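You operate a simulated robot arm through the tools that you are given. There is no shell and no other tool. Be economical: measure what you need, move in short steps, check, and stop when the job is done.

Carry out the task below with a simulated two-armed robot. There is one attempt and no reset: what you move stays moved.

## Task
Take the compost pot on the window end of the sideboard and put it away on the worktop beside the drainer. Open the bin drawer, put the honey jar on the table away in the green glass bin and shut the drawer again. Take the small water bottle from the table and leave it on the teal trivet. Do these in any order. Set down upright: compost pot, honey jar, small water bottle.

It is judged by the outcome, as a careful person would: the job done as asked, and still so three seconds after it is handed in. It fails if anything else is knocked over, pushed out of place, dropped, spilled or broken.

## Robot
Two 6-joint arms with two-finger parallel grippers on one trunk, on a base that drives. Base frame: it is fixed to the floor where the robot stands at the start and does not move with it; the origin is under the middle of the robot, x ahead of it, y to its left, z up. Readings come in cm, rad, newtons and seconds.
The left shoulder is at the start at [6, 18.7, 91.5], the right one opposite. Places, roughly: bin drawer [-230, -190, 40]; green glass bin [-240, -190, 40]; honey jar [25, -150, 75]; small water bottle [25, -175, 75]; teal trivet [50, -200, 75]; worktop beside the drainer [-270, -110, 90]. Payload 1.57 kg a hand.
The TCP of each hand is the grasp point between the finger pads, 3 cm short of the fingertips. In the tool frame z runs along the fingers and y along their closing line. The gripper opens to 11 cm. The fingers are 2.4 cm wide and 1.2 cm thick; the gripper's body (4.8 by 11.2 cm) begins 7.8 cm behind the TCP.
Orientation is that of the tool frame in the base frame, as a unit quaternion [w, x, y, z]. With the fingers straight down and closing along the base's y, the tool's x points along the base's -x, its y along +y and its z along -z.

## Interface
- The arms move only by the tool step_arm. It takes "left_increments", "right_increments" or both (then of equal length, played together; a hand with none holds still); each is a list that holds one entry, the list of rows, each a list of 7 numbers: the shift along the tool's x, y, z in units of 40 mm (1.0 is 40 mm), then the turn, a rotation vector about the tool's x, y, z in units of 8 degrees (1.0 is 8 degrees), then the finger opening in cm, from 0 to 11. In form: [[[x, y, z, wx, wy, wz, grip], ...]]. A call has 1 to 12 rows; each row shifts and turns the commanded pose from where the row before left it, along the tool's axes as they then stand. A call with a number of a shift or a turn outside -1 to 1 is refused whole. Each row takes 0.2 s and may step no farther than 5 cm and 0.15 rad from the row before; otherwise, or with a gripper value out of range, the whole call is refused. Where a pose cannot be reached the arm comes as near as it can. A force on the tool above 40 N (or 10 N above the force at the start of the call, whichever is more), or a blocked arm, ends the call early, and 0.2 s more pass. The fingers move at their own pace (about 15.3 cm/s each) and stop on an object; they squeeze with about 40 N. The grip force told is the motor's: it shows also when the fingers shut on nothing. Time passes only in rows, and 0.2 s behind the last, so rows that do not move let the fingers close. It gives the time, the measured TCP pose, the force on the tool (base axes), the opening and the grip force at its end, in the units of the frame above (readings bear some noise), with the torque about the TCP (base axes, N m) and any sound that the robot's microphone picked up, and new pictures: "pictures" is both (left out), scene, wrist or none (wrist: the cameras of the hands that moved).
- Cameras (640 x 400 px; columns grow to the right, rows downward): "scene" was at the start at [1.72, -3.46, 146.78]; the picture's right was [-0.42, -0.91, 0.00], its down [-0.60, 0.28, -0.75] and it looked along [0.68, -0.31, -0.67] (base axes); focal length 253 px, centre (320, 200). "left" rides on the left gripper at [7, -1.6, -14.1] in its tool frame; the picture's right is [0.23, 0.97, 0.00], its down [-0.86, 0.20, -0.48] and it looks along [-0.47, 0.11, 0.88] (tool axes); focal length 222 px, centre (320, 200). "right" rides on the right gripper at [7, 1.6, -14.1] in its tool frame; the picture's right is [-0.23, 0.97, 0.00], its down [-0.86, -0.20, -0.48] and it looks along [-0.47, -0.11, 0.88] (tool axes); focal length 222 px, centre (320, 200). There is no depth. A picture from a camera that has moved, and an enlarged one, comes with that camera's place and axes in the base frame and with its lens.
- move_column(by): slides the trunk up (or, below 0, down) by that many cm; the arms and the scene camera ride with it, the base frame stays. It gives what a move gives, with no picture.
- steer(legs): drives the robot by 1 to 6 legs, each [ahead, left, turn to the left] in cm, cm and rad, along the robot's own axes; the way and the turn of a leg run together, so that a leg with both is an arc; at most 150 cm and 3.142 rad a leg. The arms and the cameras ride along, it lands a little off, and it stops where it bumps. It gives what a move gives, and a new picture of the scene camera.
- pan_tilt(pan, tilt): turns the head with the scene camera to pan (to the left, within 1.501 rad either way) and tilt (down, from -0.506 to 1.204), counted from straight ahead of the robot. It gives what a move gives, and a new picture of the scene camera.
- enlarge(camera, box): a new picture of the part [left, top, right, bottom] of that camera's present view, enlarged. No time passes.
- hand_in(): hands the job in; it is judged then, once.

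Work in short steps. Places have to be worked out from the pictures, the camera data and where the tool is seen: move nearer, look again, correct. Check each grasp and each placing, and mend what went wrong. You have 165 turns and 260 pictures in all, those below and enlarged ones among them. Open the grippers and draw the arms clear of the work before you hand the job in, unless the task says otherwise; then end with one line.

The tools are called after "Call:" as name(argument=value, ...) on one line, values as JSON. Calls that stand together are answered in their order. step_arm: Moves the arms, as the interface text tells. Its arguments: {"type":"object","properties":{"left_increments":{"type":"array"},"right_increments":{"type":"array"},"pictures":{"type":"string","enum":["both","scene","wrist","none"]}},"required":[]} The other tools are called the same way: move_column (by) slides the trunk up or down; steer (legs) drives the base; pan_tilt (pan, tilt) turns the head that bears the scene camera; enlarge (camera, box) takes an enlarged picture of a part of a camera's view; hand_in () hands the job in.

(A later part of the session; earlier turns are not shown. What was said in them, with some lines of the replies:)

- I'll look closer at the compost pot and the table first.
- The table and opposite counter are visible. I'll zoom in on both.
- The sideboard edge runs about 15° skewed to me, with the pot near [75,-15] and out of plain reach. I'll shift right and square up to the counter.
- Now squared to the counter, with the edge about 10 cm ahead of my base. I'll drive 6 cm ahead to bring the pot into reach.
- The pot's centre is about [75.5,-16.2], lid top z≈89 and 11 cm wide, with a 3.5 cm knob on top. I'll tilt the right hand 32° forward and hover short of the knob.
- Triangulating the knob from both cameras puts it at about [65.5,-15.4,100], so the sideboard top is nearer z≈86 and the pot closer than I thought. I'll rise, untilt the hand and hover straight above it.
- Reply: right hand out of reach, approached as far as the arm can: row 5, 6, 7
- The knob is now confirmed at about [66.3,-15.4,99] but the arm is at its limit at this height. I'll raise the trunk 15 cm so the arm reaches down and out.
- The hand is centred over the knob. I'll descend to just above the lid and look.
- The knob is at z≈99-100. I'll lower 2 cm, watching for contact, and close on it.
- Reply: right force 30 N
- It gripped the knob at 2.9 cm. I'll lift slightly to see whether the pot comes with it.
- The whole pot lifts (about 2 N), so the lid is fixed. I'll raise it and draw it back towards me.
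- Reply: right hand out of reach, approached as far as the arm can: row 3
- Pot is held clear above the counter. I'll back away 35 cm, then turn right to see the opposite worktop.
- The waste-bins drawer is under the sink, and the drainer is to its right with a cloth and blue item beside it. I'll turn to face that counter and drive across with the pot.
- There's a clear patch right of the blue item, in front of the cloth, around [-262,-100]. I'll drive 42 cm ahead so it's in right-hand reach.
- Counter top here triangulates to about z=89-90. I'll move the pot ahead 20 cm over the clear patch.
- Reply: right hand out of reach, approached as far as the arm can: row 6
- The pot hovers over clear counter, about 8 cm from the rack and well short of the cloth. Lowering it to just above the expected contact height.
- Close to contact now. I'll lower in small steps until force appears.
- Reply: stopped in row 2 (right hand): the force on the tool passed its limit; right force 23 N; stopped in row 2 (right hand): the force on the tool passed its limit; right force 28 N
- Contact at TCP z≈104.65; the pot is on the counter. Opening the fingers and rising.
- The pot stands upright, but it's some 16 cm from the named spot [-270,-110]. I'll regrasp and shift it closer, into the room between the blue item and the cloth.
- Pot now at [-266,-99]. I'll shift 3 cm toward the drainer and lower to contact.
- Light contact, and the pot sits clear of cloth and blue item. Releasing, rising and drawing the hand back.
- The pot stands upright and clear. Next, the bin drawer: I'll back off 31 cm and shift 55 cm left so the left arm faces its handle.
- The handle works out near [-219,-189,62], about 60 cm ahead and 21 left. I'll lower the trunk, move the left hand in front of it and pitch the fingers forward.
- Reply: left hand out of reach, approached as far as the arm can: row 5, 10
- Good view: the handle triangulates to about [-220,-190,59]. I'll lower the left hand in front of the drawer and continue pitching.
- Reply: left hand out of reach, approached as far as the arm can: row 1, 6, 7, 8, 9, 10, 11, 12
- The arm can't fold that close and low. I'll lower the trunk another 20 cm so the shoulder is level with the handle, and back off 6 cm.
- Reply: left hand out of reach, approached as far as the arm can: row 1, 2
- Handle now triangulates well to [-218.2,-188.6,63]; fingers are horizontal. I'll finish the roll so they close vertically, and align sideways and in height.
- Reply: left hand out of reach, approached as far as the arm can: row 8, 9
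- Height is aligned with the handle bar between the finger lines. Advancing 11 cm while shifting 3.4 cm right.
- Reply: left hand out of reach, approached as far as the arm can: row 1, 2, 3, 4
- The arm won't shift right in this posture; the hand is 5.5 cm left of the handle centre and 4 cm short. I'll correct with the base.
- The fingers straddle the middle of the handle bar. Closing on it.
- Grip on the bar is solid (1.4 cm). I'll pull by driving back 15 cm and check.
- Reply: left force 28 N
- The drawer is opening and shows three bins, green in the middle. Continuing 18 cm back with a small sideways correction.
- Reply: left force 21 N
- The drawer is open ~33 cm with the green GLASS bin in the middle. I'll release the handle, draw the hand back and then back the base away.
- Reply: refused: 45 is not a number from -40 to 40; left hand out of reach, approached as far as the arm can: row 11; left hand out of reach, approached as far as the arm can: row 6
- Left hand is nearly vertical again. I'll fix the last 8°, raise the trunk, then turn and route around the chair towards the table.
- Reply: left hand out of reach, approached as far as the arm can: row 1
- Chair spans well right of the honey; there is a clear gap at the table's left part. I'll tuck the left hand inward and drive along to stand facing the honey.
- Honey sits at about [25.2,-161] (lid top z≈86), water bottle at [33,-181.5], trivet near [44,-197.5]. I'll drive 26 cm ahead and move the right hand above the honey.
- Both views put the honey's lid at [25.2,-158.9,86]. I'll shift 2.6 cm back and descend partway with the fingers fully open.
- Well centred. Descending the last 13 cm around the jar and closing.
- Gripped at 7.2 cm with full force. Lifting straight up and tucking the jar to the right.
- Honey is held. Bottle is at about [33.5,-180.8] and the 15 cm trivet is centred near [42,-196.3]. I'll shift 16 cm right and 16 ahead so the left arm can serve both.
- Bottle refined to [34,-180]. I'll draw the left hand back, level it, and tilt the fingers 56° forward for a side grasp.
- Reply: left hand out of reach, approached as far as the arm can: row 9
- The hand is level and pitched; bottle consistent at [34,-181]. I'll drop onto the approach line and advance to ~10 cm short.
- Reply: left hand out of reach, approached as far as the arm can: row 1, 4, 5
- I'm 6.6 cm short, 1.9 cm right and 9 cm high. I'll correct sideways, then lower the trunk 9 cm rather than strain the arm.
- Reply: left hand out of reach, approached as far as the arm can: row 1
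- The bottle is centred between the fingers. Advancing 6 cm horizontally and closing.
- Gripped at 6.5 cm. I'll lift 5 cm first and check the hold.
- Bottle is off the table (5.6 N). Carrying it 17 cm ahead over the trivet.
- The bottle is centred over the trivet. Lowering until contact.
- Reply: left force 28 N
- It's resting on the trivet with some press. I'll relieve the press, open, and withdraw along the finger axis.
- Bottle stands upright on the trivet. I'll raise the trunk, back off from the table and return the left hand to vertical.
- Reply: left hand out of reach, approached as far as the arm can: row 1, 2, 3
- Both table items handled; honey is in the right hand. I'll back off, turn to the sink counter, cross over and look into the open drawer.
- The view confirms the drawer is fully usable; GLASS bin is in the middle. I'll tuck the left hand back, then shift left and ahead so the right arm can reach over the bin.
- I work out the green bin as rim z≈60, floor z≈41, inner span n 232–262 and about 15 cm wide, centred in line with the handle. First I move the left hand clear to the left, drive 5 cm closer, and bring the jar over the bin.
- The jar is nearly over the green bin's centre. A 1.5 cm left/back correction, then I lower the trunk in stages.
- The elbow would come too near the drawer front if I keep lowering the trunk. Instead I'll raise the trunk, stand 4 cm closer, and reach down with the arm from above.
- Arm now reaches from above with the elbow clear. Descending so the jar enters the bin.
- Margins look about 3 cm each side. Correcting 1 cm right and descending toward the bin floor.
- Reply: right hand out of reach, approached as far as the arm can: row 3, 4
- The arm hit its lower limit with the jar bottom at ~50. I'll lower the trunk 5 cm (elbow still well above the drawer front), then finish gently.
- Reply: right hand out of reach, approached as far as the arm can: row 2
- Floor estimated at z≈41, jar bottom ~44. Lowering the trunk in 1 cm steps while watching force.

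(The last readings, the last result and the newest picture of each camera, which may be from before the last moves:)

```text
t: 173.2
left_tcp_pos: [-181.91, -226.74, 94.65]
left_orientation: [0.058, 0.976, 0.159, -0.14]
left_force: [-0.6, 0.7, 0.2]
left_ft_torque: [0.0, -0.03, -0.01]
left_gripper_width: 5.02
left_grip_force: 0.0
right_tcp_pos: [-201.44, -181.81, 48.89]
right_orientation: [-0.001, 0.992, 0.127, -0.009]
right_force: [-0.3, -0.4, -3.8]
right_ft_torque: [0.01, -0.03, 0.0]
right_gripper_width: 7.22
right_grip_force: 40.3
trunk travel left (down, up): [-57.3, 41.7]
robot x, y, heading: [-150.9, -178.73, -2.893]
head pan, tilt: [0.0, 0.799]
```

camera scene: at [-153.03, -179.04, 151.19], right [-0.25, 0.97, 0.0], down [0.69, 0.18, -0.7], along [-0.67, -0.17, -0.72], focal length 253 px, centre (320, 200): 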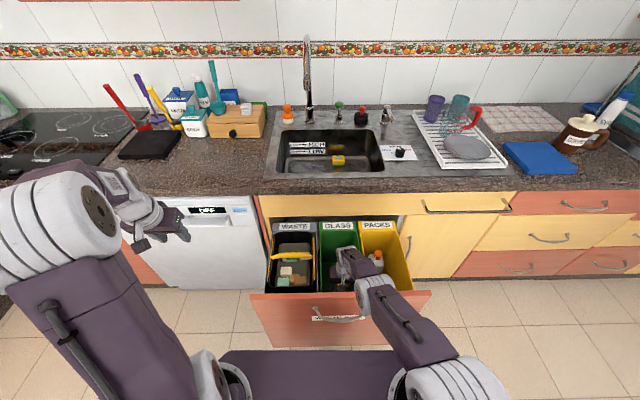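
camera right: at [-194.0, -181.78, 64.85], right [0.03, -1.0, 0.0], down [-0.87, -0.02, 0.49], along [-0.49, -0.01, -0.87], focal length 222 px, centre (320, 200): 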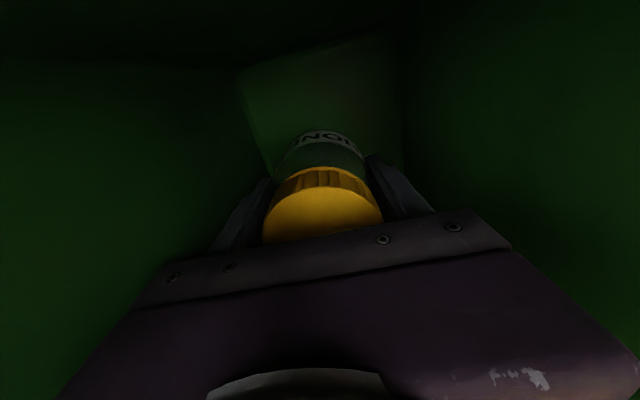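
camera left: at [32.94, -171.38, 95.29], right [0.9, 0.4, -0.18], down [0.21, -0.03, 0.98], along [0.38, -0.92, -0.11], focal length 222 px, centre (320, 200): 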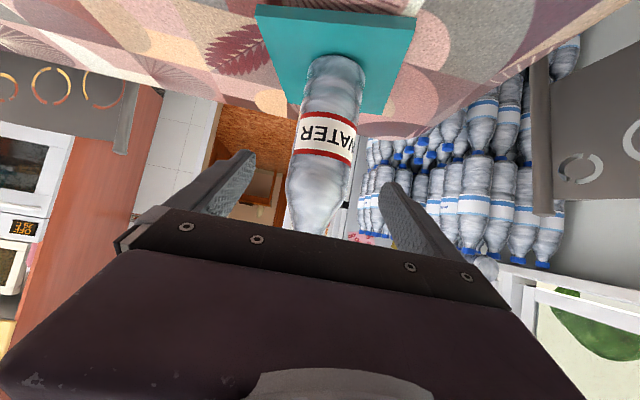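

No contact yet; continuing.

Call:
move_column(by=-0.8)

Call:
move_column(by=-0.6)

Call:
enlarge(camera="right", box=[160, 0, 480, 260])

```text
t: 173.7
left_tcp_pos: [-181.94, -226.89, 93.79]
left_orientation: [0.059, 0.976, 0.159, -0.139]
left_force: [0.7, -0.1, 0.5]
left_ft_torque: [-0.01, -0.01, -0.02]
left_gripper_width: 5.02
left_grip_force: 0.0
right_tcp_pos: [-201.37, -181.9, 48.07]
right_orientation: [-0.001, 0.992, 0.127, -0.008]
right_force: [-0.5, 0.1, -3.7]
right_ft_torque: [0.02, -0.03, -0.02]
right_gripper_width: 7.17
right_grip_force: 39.8
trunk travel left (down, up): [-56.5, 42.5]
robot x, y, heading: [-150.92, -178.61, -2.886]
head pan, tilt: [0.0, 0.799]
```

```text
t: 174.3
left_tcp_pos: [-181.93, -226.76, 93.19]
left_orientation: [0.058, 0.976, 0.159, -0.139]
left_force: [0.0, -0.6, -0.1]
left_ft_torque: [0.01, 0.02, -0.03]
left_gripper_width: 5.02
left_grip_force: 0.0
right_tcp_pos: [-201.48, -181.89, 47.56]
right_orientation: [-0.001, 0.992, 0.126, -0.009]
right_force: [0.2, 0.2, -3.7]
right_ft_torque: [0.02, -0.03, 0.0]
right_gripper_width: 7.18
right_grip_force: 40.0
trunk travel left (down, up): [-55.9, 43.1]
robot x, y, heading: [-151.0, -178.84, -2.885]
head pan, tilt: [0.0, 0.799]
```

```text
1.54 times, centred on (320, 130) of right
camera zoom: at [-194.03, -181.79, 61.48], right [0.03, -1.0, 0.0], down [-0.87, -0.02, 0.49], along [-0.49, -0.01, -0.87], focal length 342 px, centre (320, 308)
```

zoom: 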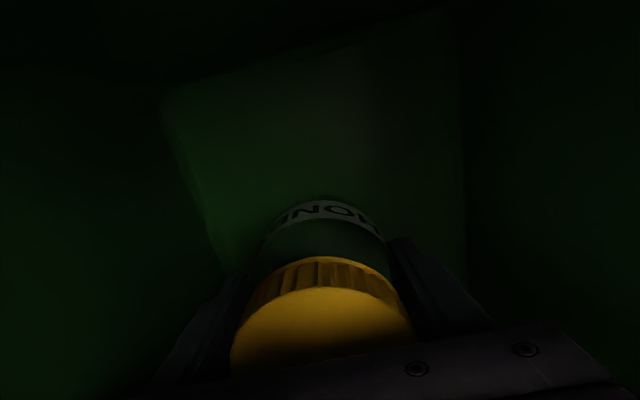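

Comparing views, the floor is near z≈39, so about 1–2 cm remain.

Call:
move_column(by=-0.6)

Call:
move_column(by=-0.5)

Call:
move_column(by=-0.5)

```text
t: 174.8
left_tcp_pos: [-181.91, -226.8, 92.58]
left_orientation: [0.059, 0.976, 0.159, -0.14]
left_force: [-0.7, 0.6, -0.6]
left_ft_torque: [-0.02, 0.01, 0.02]
left_gripper_width: 5.0
left_grip_force: 0.0
right_tcp_pos: [-201.55, -182.01, 46.89]
right_orientation: [-0.001, 0.992, 0.127, -0.01]
right_force: [-0.2, 0.2, 0.1]
right_ft_torque: [-0.04, 0.08, -0.01]
right_gripper_width: 7.2
right_grip_force: 40.0
trunk travel left (down, up): [-55.3, 43.7]
robot x, y, heading: [-151.15, -178.55, -2.887]
head pan, tilt: [0.0, 0.799]
```

```text
t: 175.4
left_tcp_pos: [-181.72, -226.91, 92.29]
left_orientation: [0.058, 0.975, 0.159, -0.142]
left_force: [0.2, -0.8, -0.7]
left_ft_torque: [-0.05, -0.02, -0.02]
left_gripper_width: 5.03
left_grip_force: 0.0
right_tcp_pos: [-201.44, -181.97, 46.78]
right_orientation: [0.001, 0.992, 0.127, -0.013]
right_force: [-3.1, 1.7, 23.5]
right_ft_torque: [-0.33, 0.04, -0.16]
right_gripper_width: 7.24
right_grip_force: 40.2
trunk travel left (down, up): [-54.8, 44.2]
robot x, y, heading: [-151.04, -178.75, -2.889]
head pan, tilt: [0.0, 0.799]
```

```text
t: 175.9
left_tcp_pos: [-181.8, -226.79, 91.88]
left_orientation: [0.057, 0.976, 0.159, -0.141]
left_force: [-0.4, -0.3, 0.5]
left_ft_torque: [-0.02, 0.01, 0.0]
left_gripper_width: 5.0
left_grip_force: 0.1
right_tcp_pos: [-201.23, -181.9, 46.05]
right_orientation: [0.0, 0.992, 0.127, -0.01]
right_force: [-2.2, 3.4, 20.9]
right_ft_torque: [0.04, 0.15, -0.09]
right_gripper_width: 7.21
right_grip_force: 40.0
trunk travel left (down, up): [-54.3, 44.7]
robot x, y, heading: [-150.94, -178.52, -2.889]
head pan, tilt: [0.0, 0.799]
```

Contact at TCP z≈46.9. I'll relieve the pressure, open the fingers, and raise straight out with the arm.

Call:
move_column(by=0.4)

Call:
step_arm(right_increments=[[[0, 0, 0, 0, 0, 0, 8], [0, 0, 0, 0, 0, 0, 9], [0, 0, 0, 0, 0, 0, 9], [0, 0, -0.3, 0, 0, 0, 9], [0, 0, -0.5, 0, 0, 0, 9]]], pictures="wrist")

```text
t: 176.4
left_tcp_pos: [-181.87, -226.79, 92.02]
left_orientation: [0.058, 0.976, 0.159, -0.14]
left_force: [-0.1, 0.5, -0.2]
left_ft_torque: [0.01, 0.0, 0.01]
left_gripper_width: 5.0
left_grip_force: 0.0
right_tcp_pos: [-201.17, -181.9, 46.05]
right_orientation: [-0.001, 0.992, 0.127, -0.008]
right_force: [-1.4, 0.8, -3.7]
right_ft_torque: [0.06, -0.02, 0.0]
right_gripper_width: 7.19
right_grip_force: 39.7
trunk travel left (down, up): [-54.7, 44.3]
robot x, y, heading: [-151.3, -178.43, -2.887]
head pan, tilt: [0.0, 0.799]
```

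```text
t: 177.7
left_tcp_pos: [-181.87, -226.88, 91.99]
left_orientation: [0.058, 0.975, 0.159, -0.14]
left_force: [0.1, 0.1, -0.8]
left_ft_torque: [-0.02, 0.02, 0.01]
left_gripper_width: 5.01
left_grip_force: 0.0
right_tcp_pos: [-201.28, -181.97, 49.53]
right_orientation: [-0.001, 0.992, 0.127, -0.01]
right_force: [-0.5, -0.2, -0.1]
right_ft_torque: [0.0, 0.01, 0.0]
right_gripper_width: 9.0
right_grip_force: 0.1
trunk travel left (down, up): [-54.7, 44.3]
robot x, y, heading: [-150.74, -178.29, -2.885]
head pan, tilt: [0.0, 0.799]
camera right: at [-193.87, -181.88, 63.57], right [0.03, -1.0, 0.0], down [-0.87, -0.02, 0.49], along [-0.49, -0.01, -0.87], focal length 222 px, centre (320, 200)
```

right: 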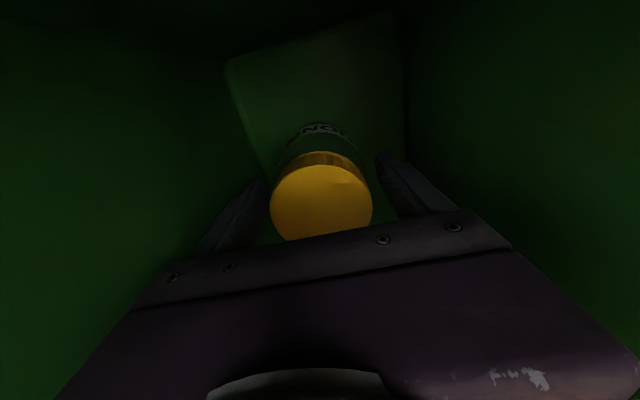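

The jar stands free and upright in the bin. Raising straight out.

Call:
move_column(by=30)

Call:
enlarge(camera="right", box=[0, 0, 640, 400])

```text
t: 180.7
left_tcp_pos: [-181.84, -226.77, 121.99]
left_orientation: [0.059, 0.975, 0.16, -0.14]
left_force: [-0.3, 0.0, -0.3]
left_ft_torque: [-0.02, 0.0, -0.01]
left_gripper_width: 5.03
left_grip_force: 0.1
right_tcp_pos: [-201.24, -181.92, 79.47]
right_orientation: [0.0, 0.992, 0.127, -0.009]
right_force: [-0.1, -0.8, -0.7]
right_ft_torque: [0.01, 0.01, 0.01]
right_gripper_width: 9.03
right_grip_force: 0.0
trunk travel left (down, up): [-84.7, 14.3]
robot x, y, heading: [-151.24, -178.33, -2.892]
head pan, tilt: [0.0, 0.799]
```

```text
1.00 times, centred on (320, 200) of right
camera zoom: at [-193.91, -181.89, 93.54], right [0.03, -1.0, 0.0], down [-0.87, -0.02, 0.49], along [-0.49, -0.01, -0.87], focal length 222 px, centre (320, 200)
```

zoom: 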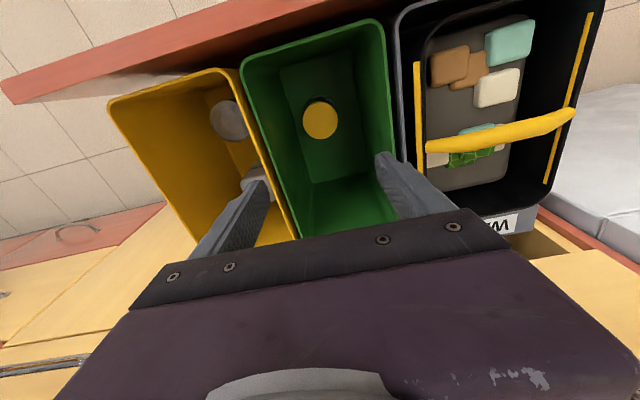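

The honey jar stands in the green bin. Now to shut the drawer: raise and draw back the right hand, then back the base off.

Call:
step_arm(right_increments=[[[0, 0, -0.9, 0, 0, 0, 5], [0, 0, -0.9, 0, 0, 0, 2], [0, 0, -0.9, 0, 0, 0, 0], [0.8, -0.3, -0.3, 0, 0, 0, 0], [0.8, -0.4, 0, 0, 0, 0, 0], [0, -0.6, 0, 0, 0, 0, 0], [0, -0.6, 0, 0, 0, 0, 0]]], left_increments=[[[0, 0, 0, 0, 0, 0, 5], [0, 0, 0, 0, 0, 0, 5], [0.6, 0, 0, 0, 0, 0, 5], [0.6, 0, 0, 0, 0, 0, 5], [0.6, 0, 0, 0, 0, 0, 5], [0, 0, 0, 0, 0, 0, 5], [0, 0, 0, 0, 0, 0, 5]]], pictures="none")

Call:
steer(legs=[[-22, 0, 0]])

Call:
move_column(by=-30)

Call:
step_arm(right_increments=[[[0, 0, 0, 0, -1, 0, 0], [0, 0, 0, 0, -1, 0, 0], [0, 0, 0, 0, -1, 0, 0], [0, 0, 0, 0, -1, 0, 0], [0, 0, 0, 0, -1, 0, 0], [0, 0, 0, 0, -1, 0, 0], [0, 0, 0, 0, -1, 0, 0]]])

```text
t: 182.2
left_tcp_pos: [-175.33, -224.66, 119.89]
left_orientation: [0.059, 0.975, 0.159, -0.141]
left_force: [-0.5, 0.0, -0.7]
left_ft_torque: [-0.03, 0.01, -0.04]
left_gripper_width: 5.0
left_grip_force: 0.1
right_tcp_pos: [-196.6, -173.0, 91.44]
right_orientation: [0.0, 0.992, 0.128, -0.009]
right_force: [0.1, -0.3, -0.1]
right_ft_torque: [0.03, 0.01, 0.01]
right_gripper_width: 0.0
right_grip_force: 21.1
trunk travel left (down, up): [-84.7, 14.3]
robot x, y, heading: [-151.01, -178.42, -2.886]
head pan, tilt: [0.0, 0.799]
```

```text
t: 183.9
left_tcp_pos: [-154.87, -219.42, 119.7]
left_orientation: [0.058, 0.976, 0.156, -0.139]
left_force: [-0.5, 0.7, -0.4]
left_ft_torque: [0.04, 0.02, 0.0]
left_gripper_width: 5.02
left_grip_force: 0.0
right_tcp_pos: [-175.88, -167.62, 91.35]
right_orientation: [-0.001, 0.992, 0.125, -0.007]
right_force: [-0.2, 0.6, 0.6]
right_ft_torque: [0.02, -0.03, 0.0]
right_gripper_width: 0.0
right_grip_force: 21.0
trunk travel left (down, up): [-84.7, 14.3]
robot x, y, heading: [-130.35, -173.09, -2.891]
head pan, tilt: [0.0, 0.799]
camera scene: at [-132.32, -173.72, 176.59], right [-0.25, 0.97, 0.0], down [0.7, 0.18, -0.7], along [-0.67, -0.17, -0.72], focal length 253 px, centre (320, 200)
```

scene: 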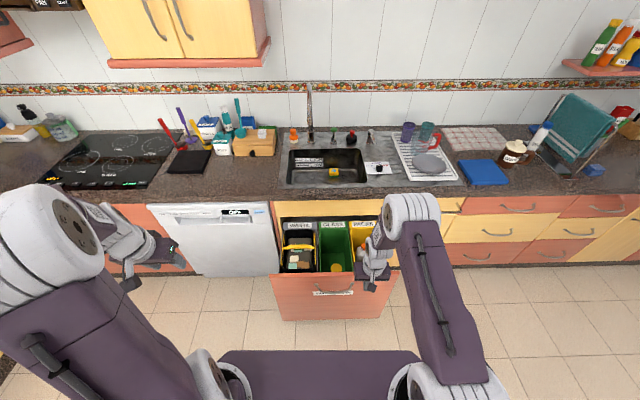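

```text
t: 186.9
left_tcp_pos: [-154.63, -219.33, 89.85]
left_orientation: [0.059, 0.976, 0.157, -0.14]
left_force: [0.6, 0.3, -0.3]
left_ft_torque: [-0.02, 0.04, 0.0]
left_gripper_width: 5.0
left_grip_force: 0.0
right_tcp_pos: [-175.71, -167.59, 61.57]
right_orientation: [-0.001, 0.992, 0.125, -0.009]
right_force: [0.4, 0.4, 0.1]
right_ft_torque: [-0.01, 0.02, 0.05]
right_gripper_width: 0.0
right_grip_force: 21.0
trunk travel left (down, up): [-54.7, 44.3]
robot x, y, heading: [-130.21, -173.0, -2.891]
head pan, tilt: [0.0, 0.799]
```

```text
t: 188.5
left_tcp_pos: [-154.74, -219.18, 89.86]
left_orientation: [0.058, 0.976, 0.156, -0.14]
left_force: [-0.3, 0.1, -0.1]
left_ft_torque: [0.03, -0.06, -0.01]
left_gripper_width: 4.99
left_grip_force: 0.0
right_tcp_pos: [-188.5, -171.93, 62.11]
right_orientation: [0.051, 0.89, 0.108, -0.441]
right_force: [0.1, -0.4, -0.3]
right_ft_torque: [-0.01, 0.01, 0.01]
right_gripper_width: 0.0
right_grip_force: 21.1
right hand out of reach, approached as far as the arm can: row 5, 6, 7
trunk travel left (down, up): [-54.7, 44.3]
robot x, y, heading: [-129.97, -173.18, -2.9]
head pan, tilt: [0.0, 0.799]
stopped in row 7 (right hand): the force on the tool passed its limit (the readings are from after the stop); the commanded pose is now the measured one
camera scene: at [-132.11, -173.64, 146.6], right [-0.24, 0.97, 0.0], down [0.7, 0.18, -0.7], along [-0.68, -0.17, -0.72], focal length 253 px, centre (320, 200)
camera right: at [-173.18, -170.08, 65.22], right [0.1, -0.98, 0.18], down [-0.18, 0.16, 0.97], along [-0.98, -0.13, -0.16], focal length 222 px, centre (320, 200)
```

scene: 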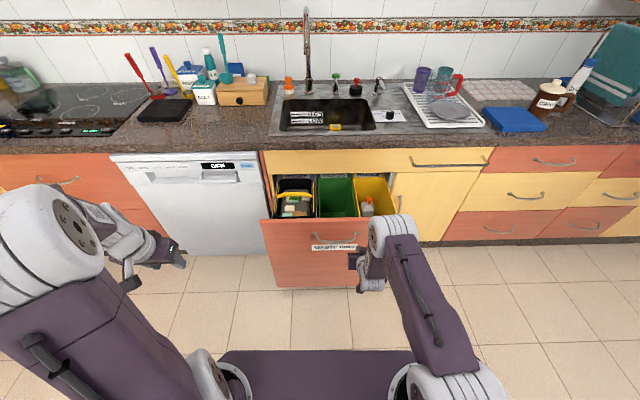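
right: 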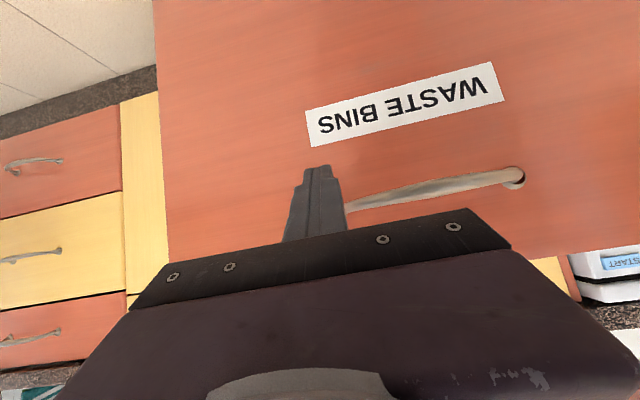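

The fingertip touched the front right beside the handle. I'll back 4 cm, shift 6 cm right to clear the handle, then push forward.

Call:
steer(legs=[[-4, 0, 0], [0, -6, 0], [9, 0, 0]])

Call:
enlarge(camera="right", box=[0, 0, 640, 400])

```text
t: 190.7
left_tcp_pos: [-160.98, -214.7, 89.75]
left_orientation: [0.058, 0.976, 0.156, -0.139]
left_force: [-0.6, -0.2, 0.2]
left_ft_torque: [-0.01, -0.04, 0.02]
left_gripper_width: 5.02
left_grip_force: 0.0
right_tcp_pos: [-194.7, -167.48, 62.24]
right_orientation: [0.049, 0.89, 0.106, -0.441]
right_force: [0.3, 0.0, -0.3]
right_ft_torque: [0.02, 0.01, -0.01]
right_gripper_width: 0.0
right_grip_force: 21.4
trunk travel left (down, up): [-54.7, 44.3]
robot x, y, heading: [-136.22, -168.67, -2.892]
head pan, tilt: [0.0, 0.799]
camera scene: at [-138.27, -169.15, 146.6], right [-0.24, 0.97, 0.0], down [0.7, 0.18, -0.7], along [-0.68, -0.17, -0.72], focal length 253 px, centre (320, 200)
```

scene: 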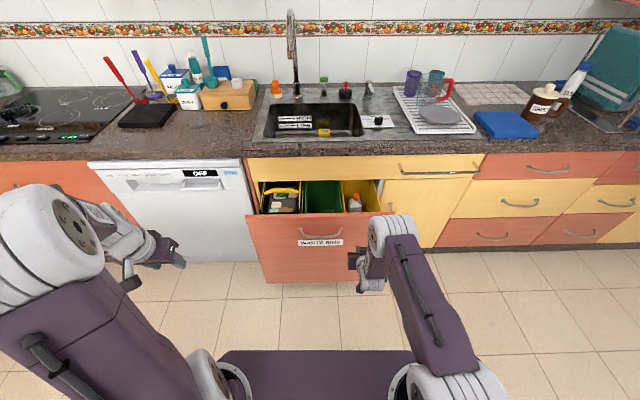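

```text
1.00 times, centred on (320, 200) of right
camera zoom: at [-179.37, -165.58, 65.24], right [0.1, -0.98, 0.18], down [-0.18, 0.16, 0.97], along [-0.98, -0.12, -0.16], focal length 222 px, centre (320, 200)
```

zoom: 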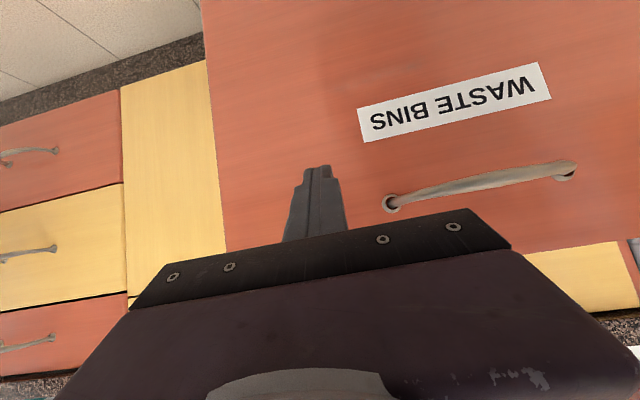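

Fingers are clear of the handle, and the drawer has begun to close. Driving ahead 24 cm to push it.

Call:
steer(legs=[[24, 0, 0]])

Call:
enlarge(camera="right", box=[0, 0, 640, 400])

```text
t: 192.4
left_tcp_pos: [-184.78, -220.39, 89.73]
left_orientation: [0.057, 0.977, 0.153, -0.14]
left_force: [-1.0, 0.2, 0.5]
left_ft_torque: [0.0, -0.05, 0.0]
left_gripper_width: 5.03
left_grip_force: 0.1
right_tcp_pos: [-218.28, -173.14, 62.23]
right_orientation: [0.05, 0.89, 0.106, -0.441]
right_force: [0.5, 0.2, -0.2]
right_ft_torque: [-0.04, -0.03, -0.03]
right_gripper_width: 0.0
right_grip_force: 21.4
trunk travel left (down, up): [-54.7, 44.3]
robot x, y, heading: [-159.82, -174.71, -2.898]
head pan, tilt: [0.0, 0.799]
camera scene: at [-161.84, -174.99, 146.6], right [-0.24, 0.97, 0.0], down [0.7, 0.17, -0.7], along [-0.68, -0.17, -0.72], focal length 253 px, centre (320, 200)
```

scene: 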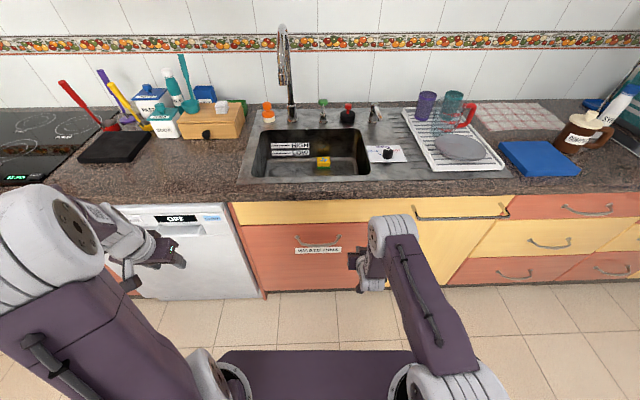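

```text
1.00 times, centred on (320, 200) of right
camera zoom: at [-202.94, -171.2, 65.25], right [0.09, -0.98, 0.18], down [-0.18, 0.16, 0.97], along [-0.98, -0.12, -0.16], focal length 222 px, centre (320, 200)
```

zoom: 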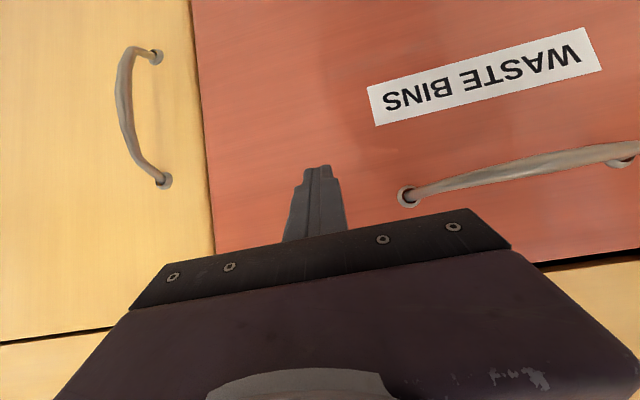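

Call:
enlarge(camera="scene", box=[220, 190, 420, 310])

Call:
steer(legs=[[2.5, 0, 0]])

Call:
enlarge(camera="scene", box=[220, 190, 420, 310])

```text
3.20 times, centred on (320, 250) of scene
camera zoom: at [-161.84, -174.99, 146.6], right [-0.24, 0.97, 0.0], down [0.7, 0.17, -0.7], along [-0.68, -0.17, -0.72], focal length 810 px, centre (320, 40)
```

zoom: 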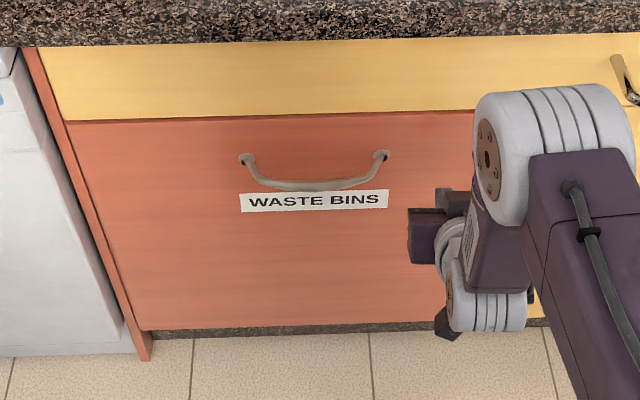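

```text
t: 193.2
left_tcp_pos: [-187.17, -220.94, 89.87]
left_orientation: [0.058, 0.976, 0.153, -0.141]
left_force: [0.0, -0.5, -0.1]
left_ft_torque: [-0.01, 0.01, -0.01]
left_gripper_width: 5.03
left_grip_force: 0.0
right_tcp_pos: [-220.63, -173.67, 62.29]
right_orientation: [0.05, 0.89, 0.105, -0.441]
right_force: [0.8, -0.4, -0.2]
right_ft_torque: [0.0, 0.01, 0.0]
right_gripper_width: 0.0
right_grip_force: 21.1
trunk travel left (down, up): [-54.7, 44.3]
robot x, y, heading: [-162.27, -175.15, -2.901]
head pan, tilt: [0.0, 0.799]
camera scene: at [-164.14, -175.55, 146.6], right [-0.24, 0.97, 0.0], down [0.7, 0.17, -0.7], along [-0.68, -0.17, -0.72], focal length 253 px, centre (320, 200)
```

scene: 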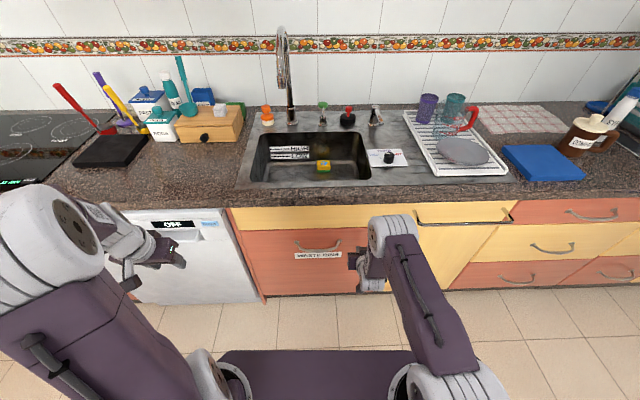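

```text
3.20 times, centred on (320, 250) of scene
camera zoom: at [-164.14, -175.55, 146.6], right [-0.24, 0.97, 0.0], down [0.7, 0.17, -0.7], along [-0.68, -0.17, -0.72], focal length 810 px, centre (320, 40)
```

zoom: 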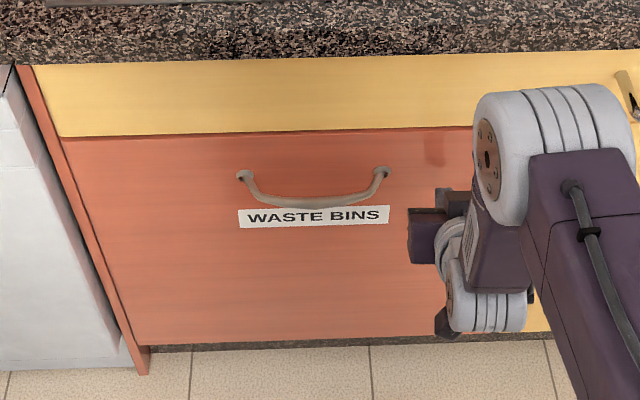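

It looks flush. I'll nudge another 2 cm to confirm it's fully home by contact force.

Call:
steer(legs=[[2, 0, 0]])

Call:
enlarge(camera="right", box=[0, 0, 640, 400])

```text
t: 194.2
left_tcp_pos: [-189.23, -221.53, 89.77]
left_orientation: [0.057, 0.977, 0.152, -0.141]
left_force: [0.6, -0.2, 0.2]
left_ft_torque: [0.02, -0.01, 0.06]
left_gripper_width: 5.01
left_grip_force: 0.1
right_tcp_pos: [-222.13, -173.86, 61.86]
right_orientation: [0.048, 0.893, 0.105, -0.436]
right_force: [6.9, 1.4, 4.8]
right_ft_torque: [-0.04, 0.06, 0.01]
right_gripper_width: 0.0
right_grip_force: 21.0
trunk travel left (down, up): [-54.7, 44.3]
robot x, y, heading: [-164.11, -175.22, -2.906]
head pan, tilt: [0.0, 0.799]
stopped in leg 1: the force on the tool passed its limit (the readings are from after the stop); the commanded pose is now the measured one
camera scene: at [-166.01, -176.02, 146.59], right [-0.24, 0.97, 0.0], down [0.7, 0.17, -0.7], along [-0.68, -0.16, -0.72], focal length 253 px, centre (320, 200)
```

scene: 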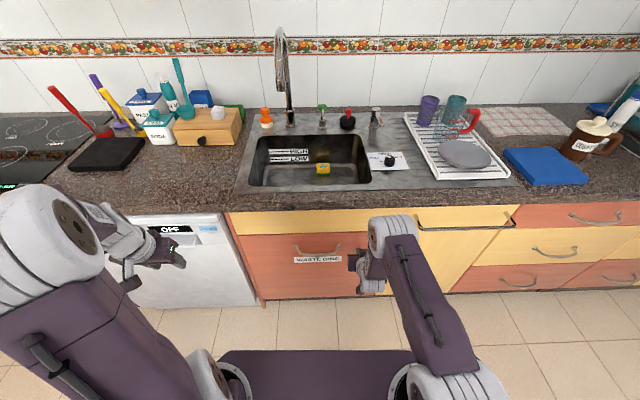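

```text
1.00 times, centred on (320, 200) of right
camera zoom: at [-206.73, -172.01, 65.12], right [0.09, -0.98, 0.17], down [-0.19, 0.15, 0.97], along [-0.98, -0.12, -0.17], focal length 222 px, centre (320, 200)
```

zoom: 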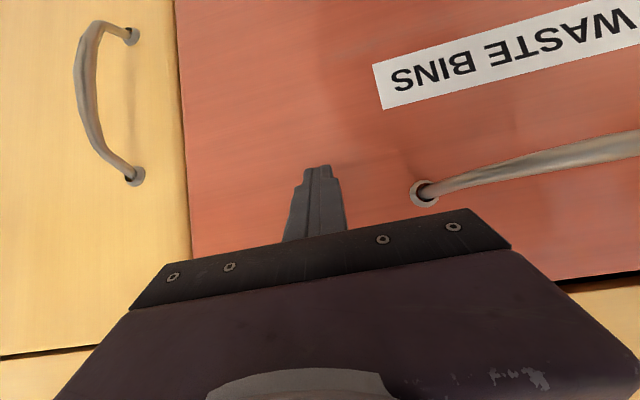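

The drawer is hard against its stop, shut. Backing away, opening the grippers, and checking everything.

Call:
steer(legs=[[-35, 0, 0]])

Call:
step_arm(right_increments=[[[0, 0, 0, 0, 0, 0, 8], [0, 0, 0, 0, 0, 0, 8]]], left_increments=[[[0, 0, 0, 0, 0, 0, 8], [0, 0, 0, 0, 0, 0, 8]]], pictures="scene")

Call:
enlarge(camera="scene", box=[220, 90, 580, 300])

```text
t: 196.5
left_tcp_pos: [-155.45, -213.2, 89.81]
left_orientation: [0.058, 0.977, 0.151, -0.14]
left_force: [-0.9, -0.1, -0.8]
left_ft_torque: [0.01, -0.01, -0.01]
left_gripper_width: 4.99
left_grip_force: 0.0
right_tcp_pos: [-188.31, -165.5, 61.95]
right_orientation: [0.047, 0.893, 0.104, -0.435]
right_force: [-0.2, 0.0, 0.0]
right_ft_torque: [-0.01, -0.04, 0.03]
right_gripper_width: 0.0
right_grip_force: 21.9
trunk travel left (down, up): [-54.7, 44.3]
robot x, y, heading: [-130.46, -167.52, -2.906]
head pan, tilt: [0.0, 0.799]
camera scene: at [-132.18, -167.81, 146.6], right [-0.23, 0.97, 0.0], down [0.7, 0.17, -0.7], along [-0.68, -0.16, -0.72], focal length 253 px, centre (320, 200)
```

scene: 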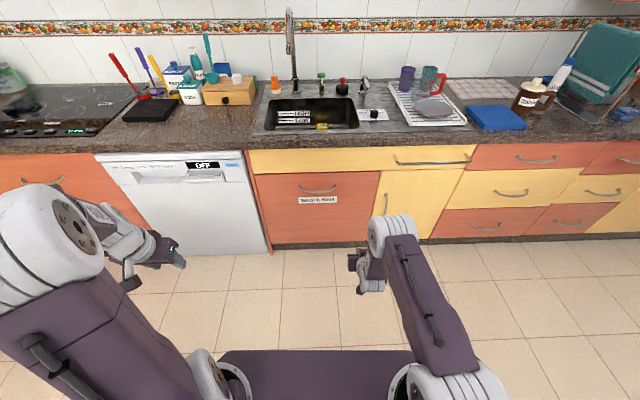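

```text
t: 197.1
left_tcp_pos: [-155.56, -213.24, 89.85]
left_orientation: [0.058, 0.977, 0.151, -0.14]
left_force: [-0.4, -0.3, -0.1]
left_ft_torque: [0.01, -0.01, 0.0]
left_gripper_width: 8.0
left_grip_force: 0.0
right_tcp_pos: [-188.32, -165.51, 61.94]
right_orientation: [0.047, 0.893, 0.104, -0.435]
right_force: [-0.2, 0.1, 0.3]
right_ft_torque: [0.03, 0.0, 0.0]
right_gripper_width: 8.02
right_grip_force: 0.1
trunk travel left (down, up): [-54.7, 44.3]
robot x, y, heading: [-130.58, -167.19, -2.909]
head pan, tilt: [0.0, 0.799]
camera scene: at [-132.23, -167.83, 146.6], right [-0.23, 0.97, 0.0], down [0.7, 0.17, -0.7], along [-0.68, -0.16, -0.72], focal length 253 px, centre (320, 200)
```

scene: 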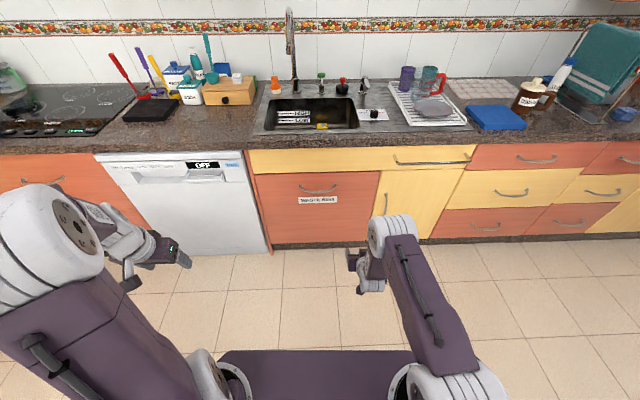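

```text
1.78 times, centred on (400, 195) of scene
camera zoom: at [-132.23, -167.83, 146.6], right [-0.23, 0.97, 0.0], down [0.7, 0.17, -0.7], along [-0.68, -0.16, -0.72], focal length 450 px, centre (178, 209)
```

zoom: 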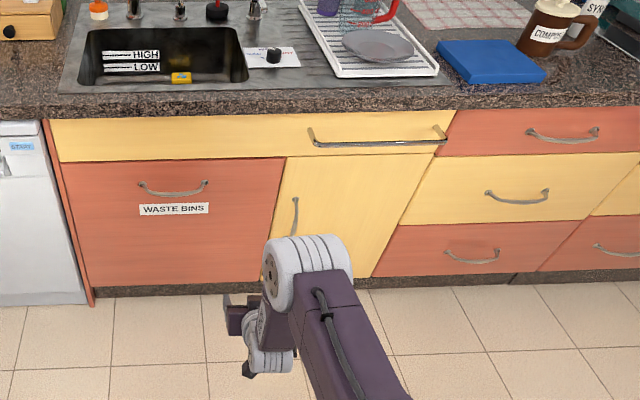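

The drawer is shut and flush. The compost pot stands beside the drainer, and the bottle was upright on the trivet when I last saw it. Both grippers are open and clear, so I'm handing in.

Call:
hand_in()

```text
The job is handed in.
```

I handed the job in: the compost pot is upright on the worktop beside the drainer. The honey jar was upright in the green glass bin before I shut the drawer; I didn't reopen it to check. The small water bottle was upright on the teal trivet when I last saw it.
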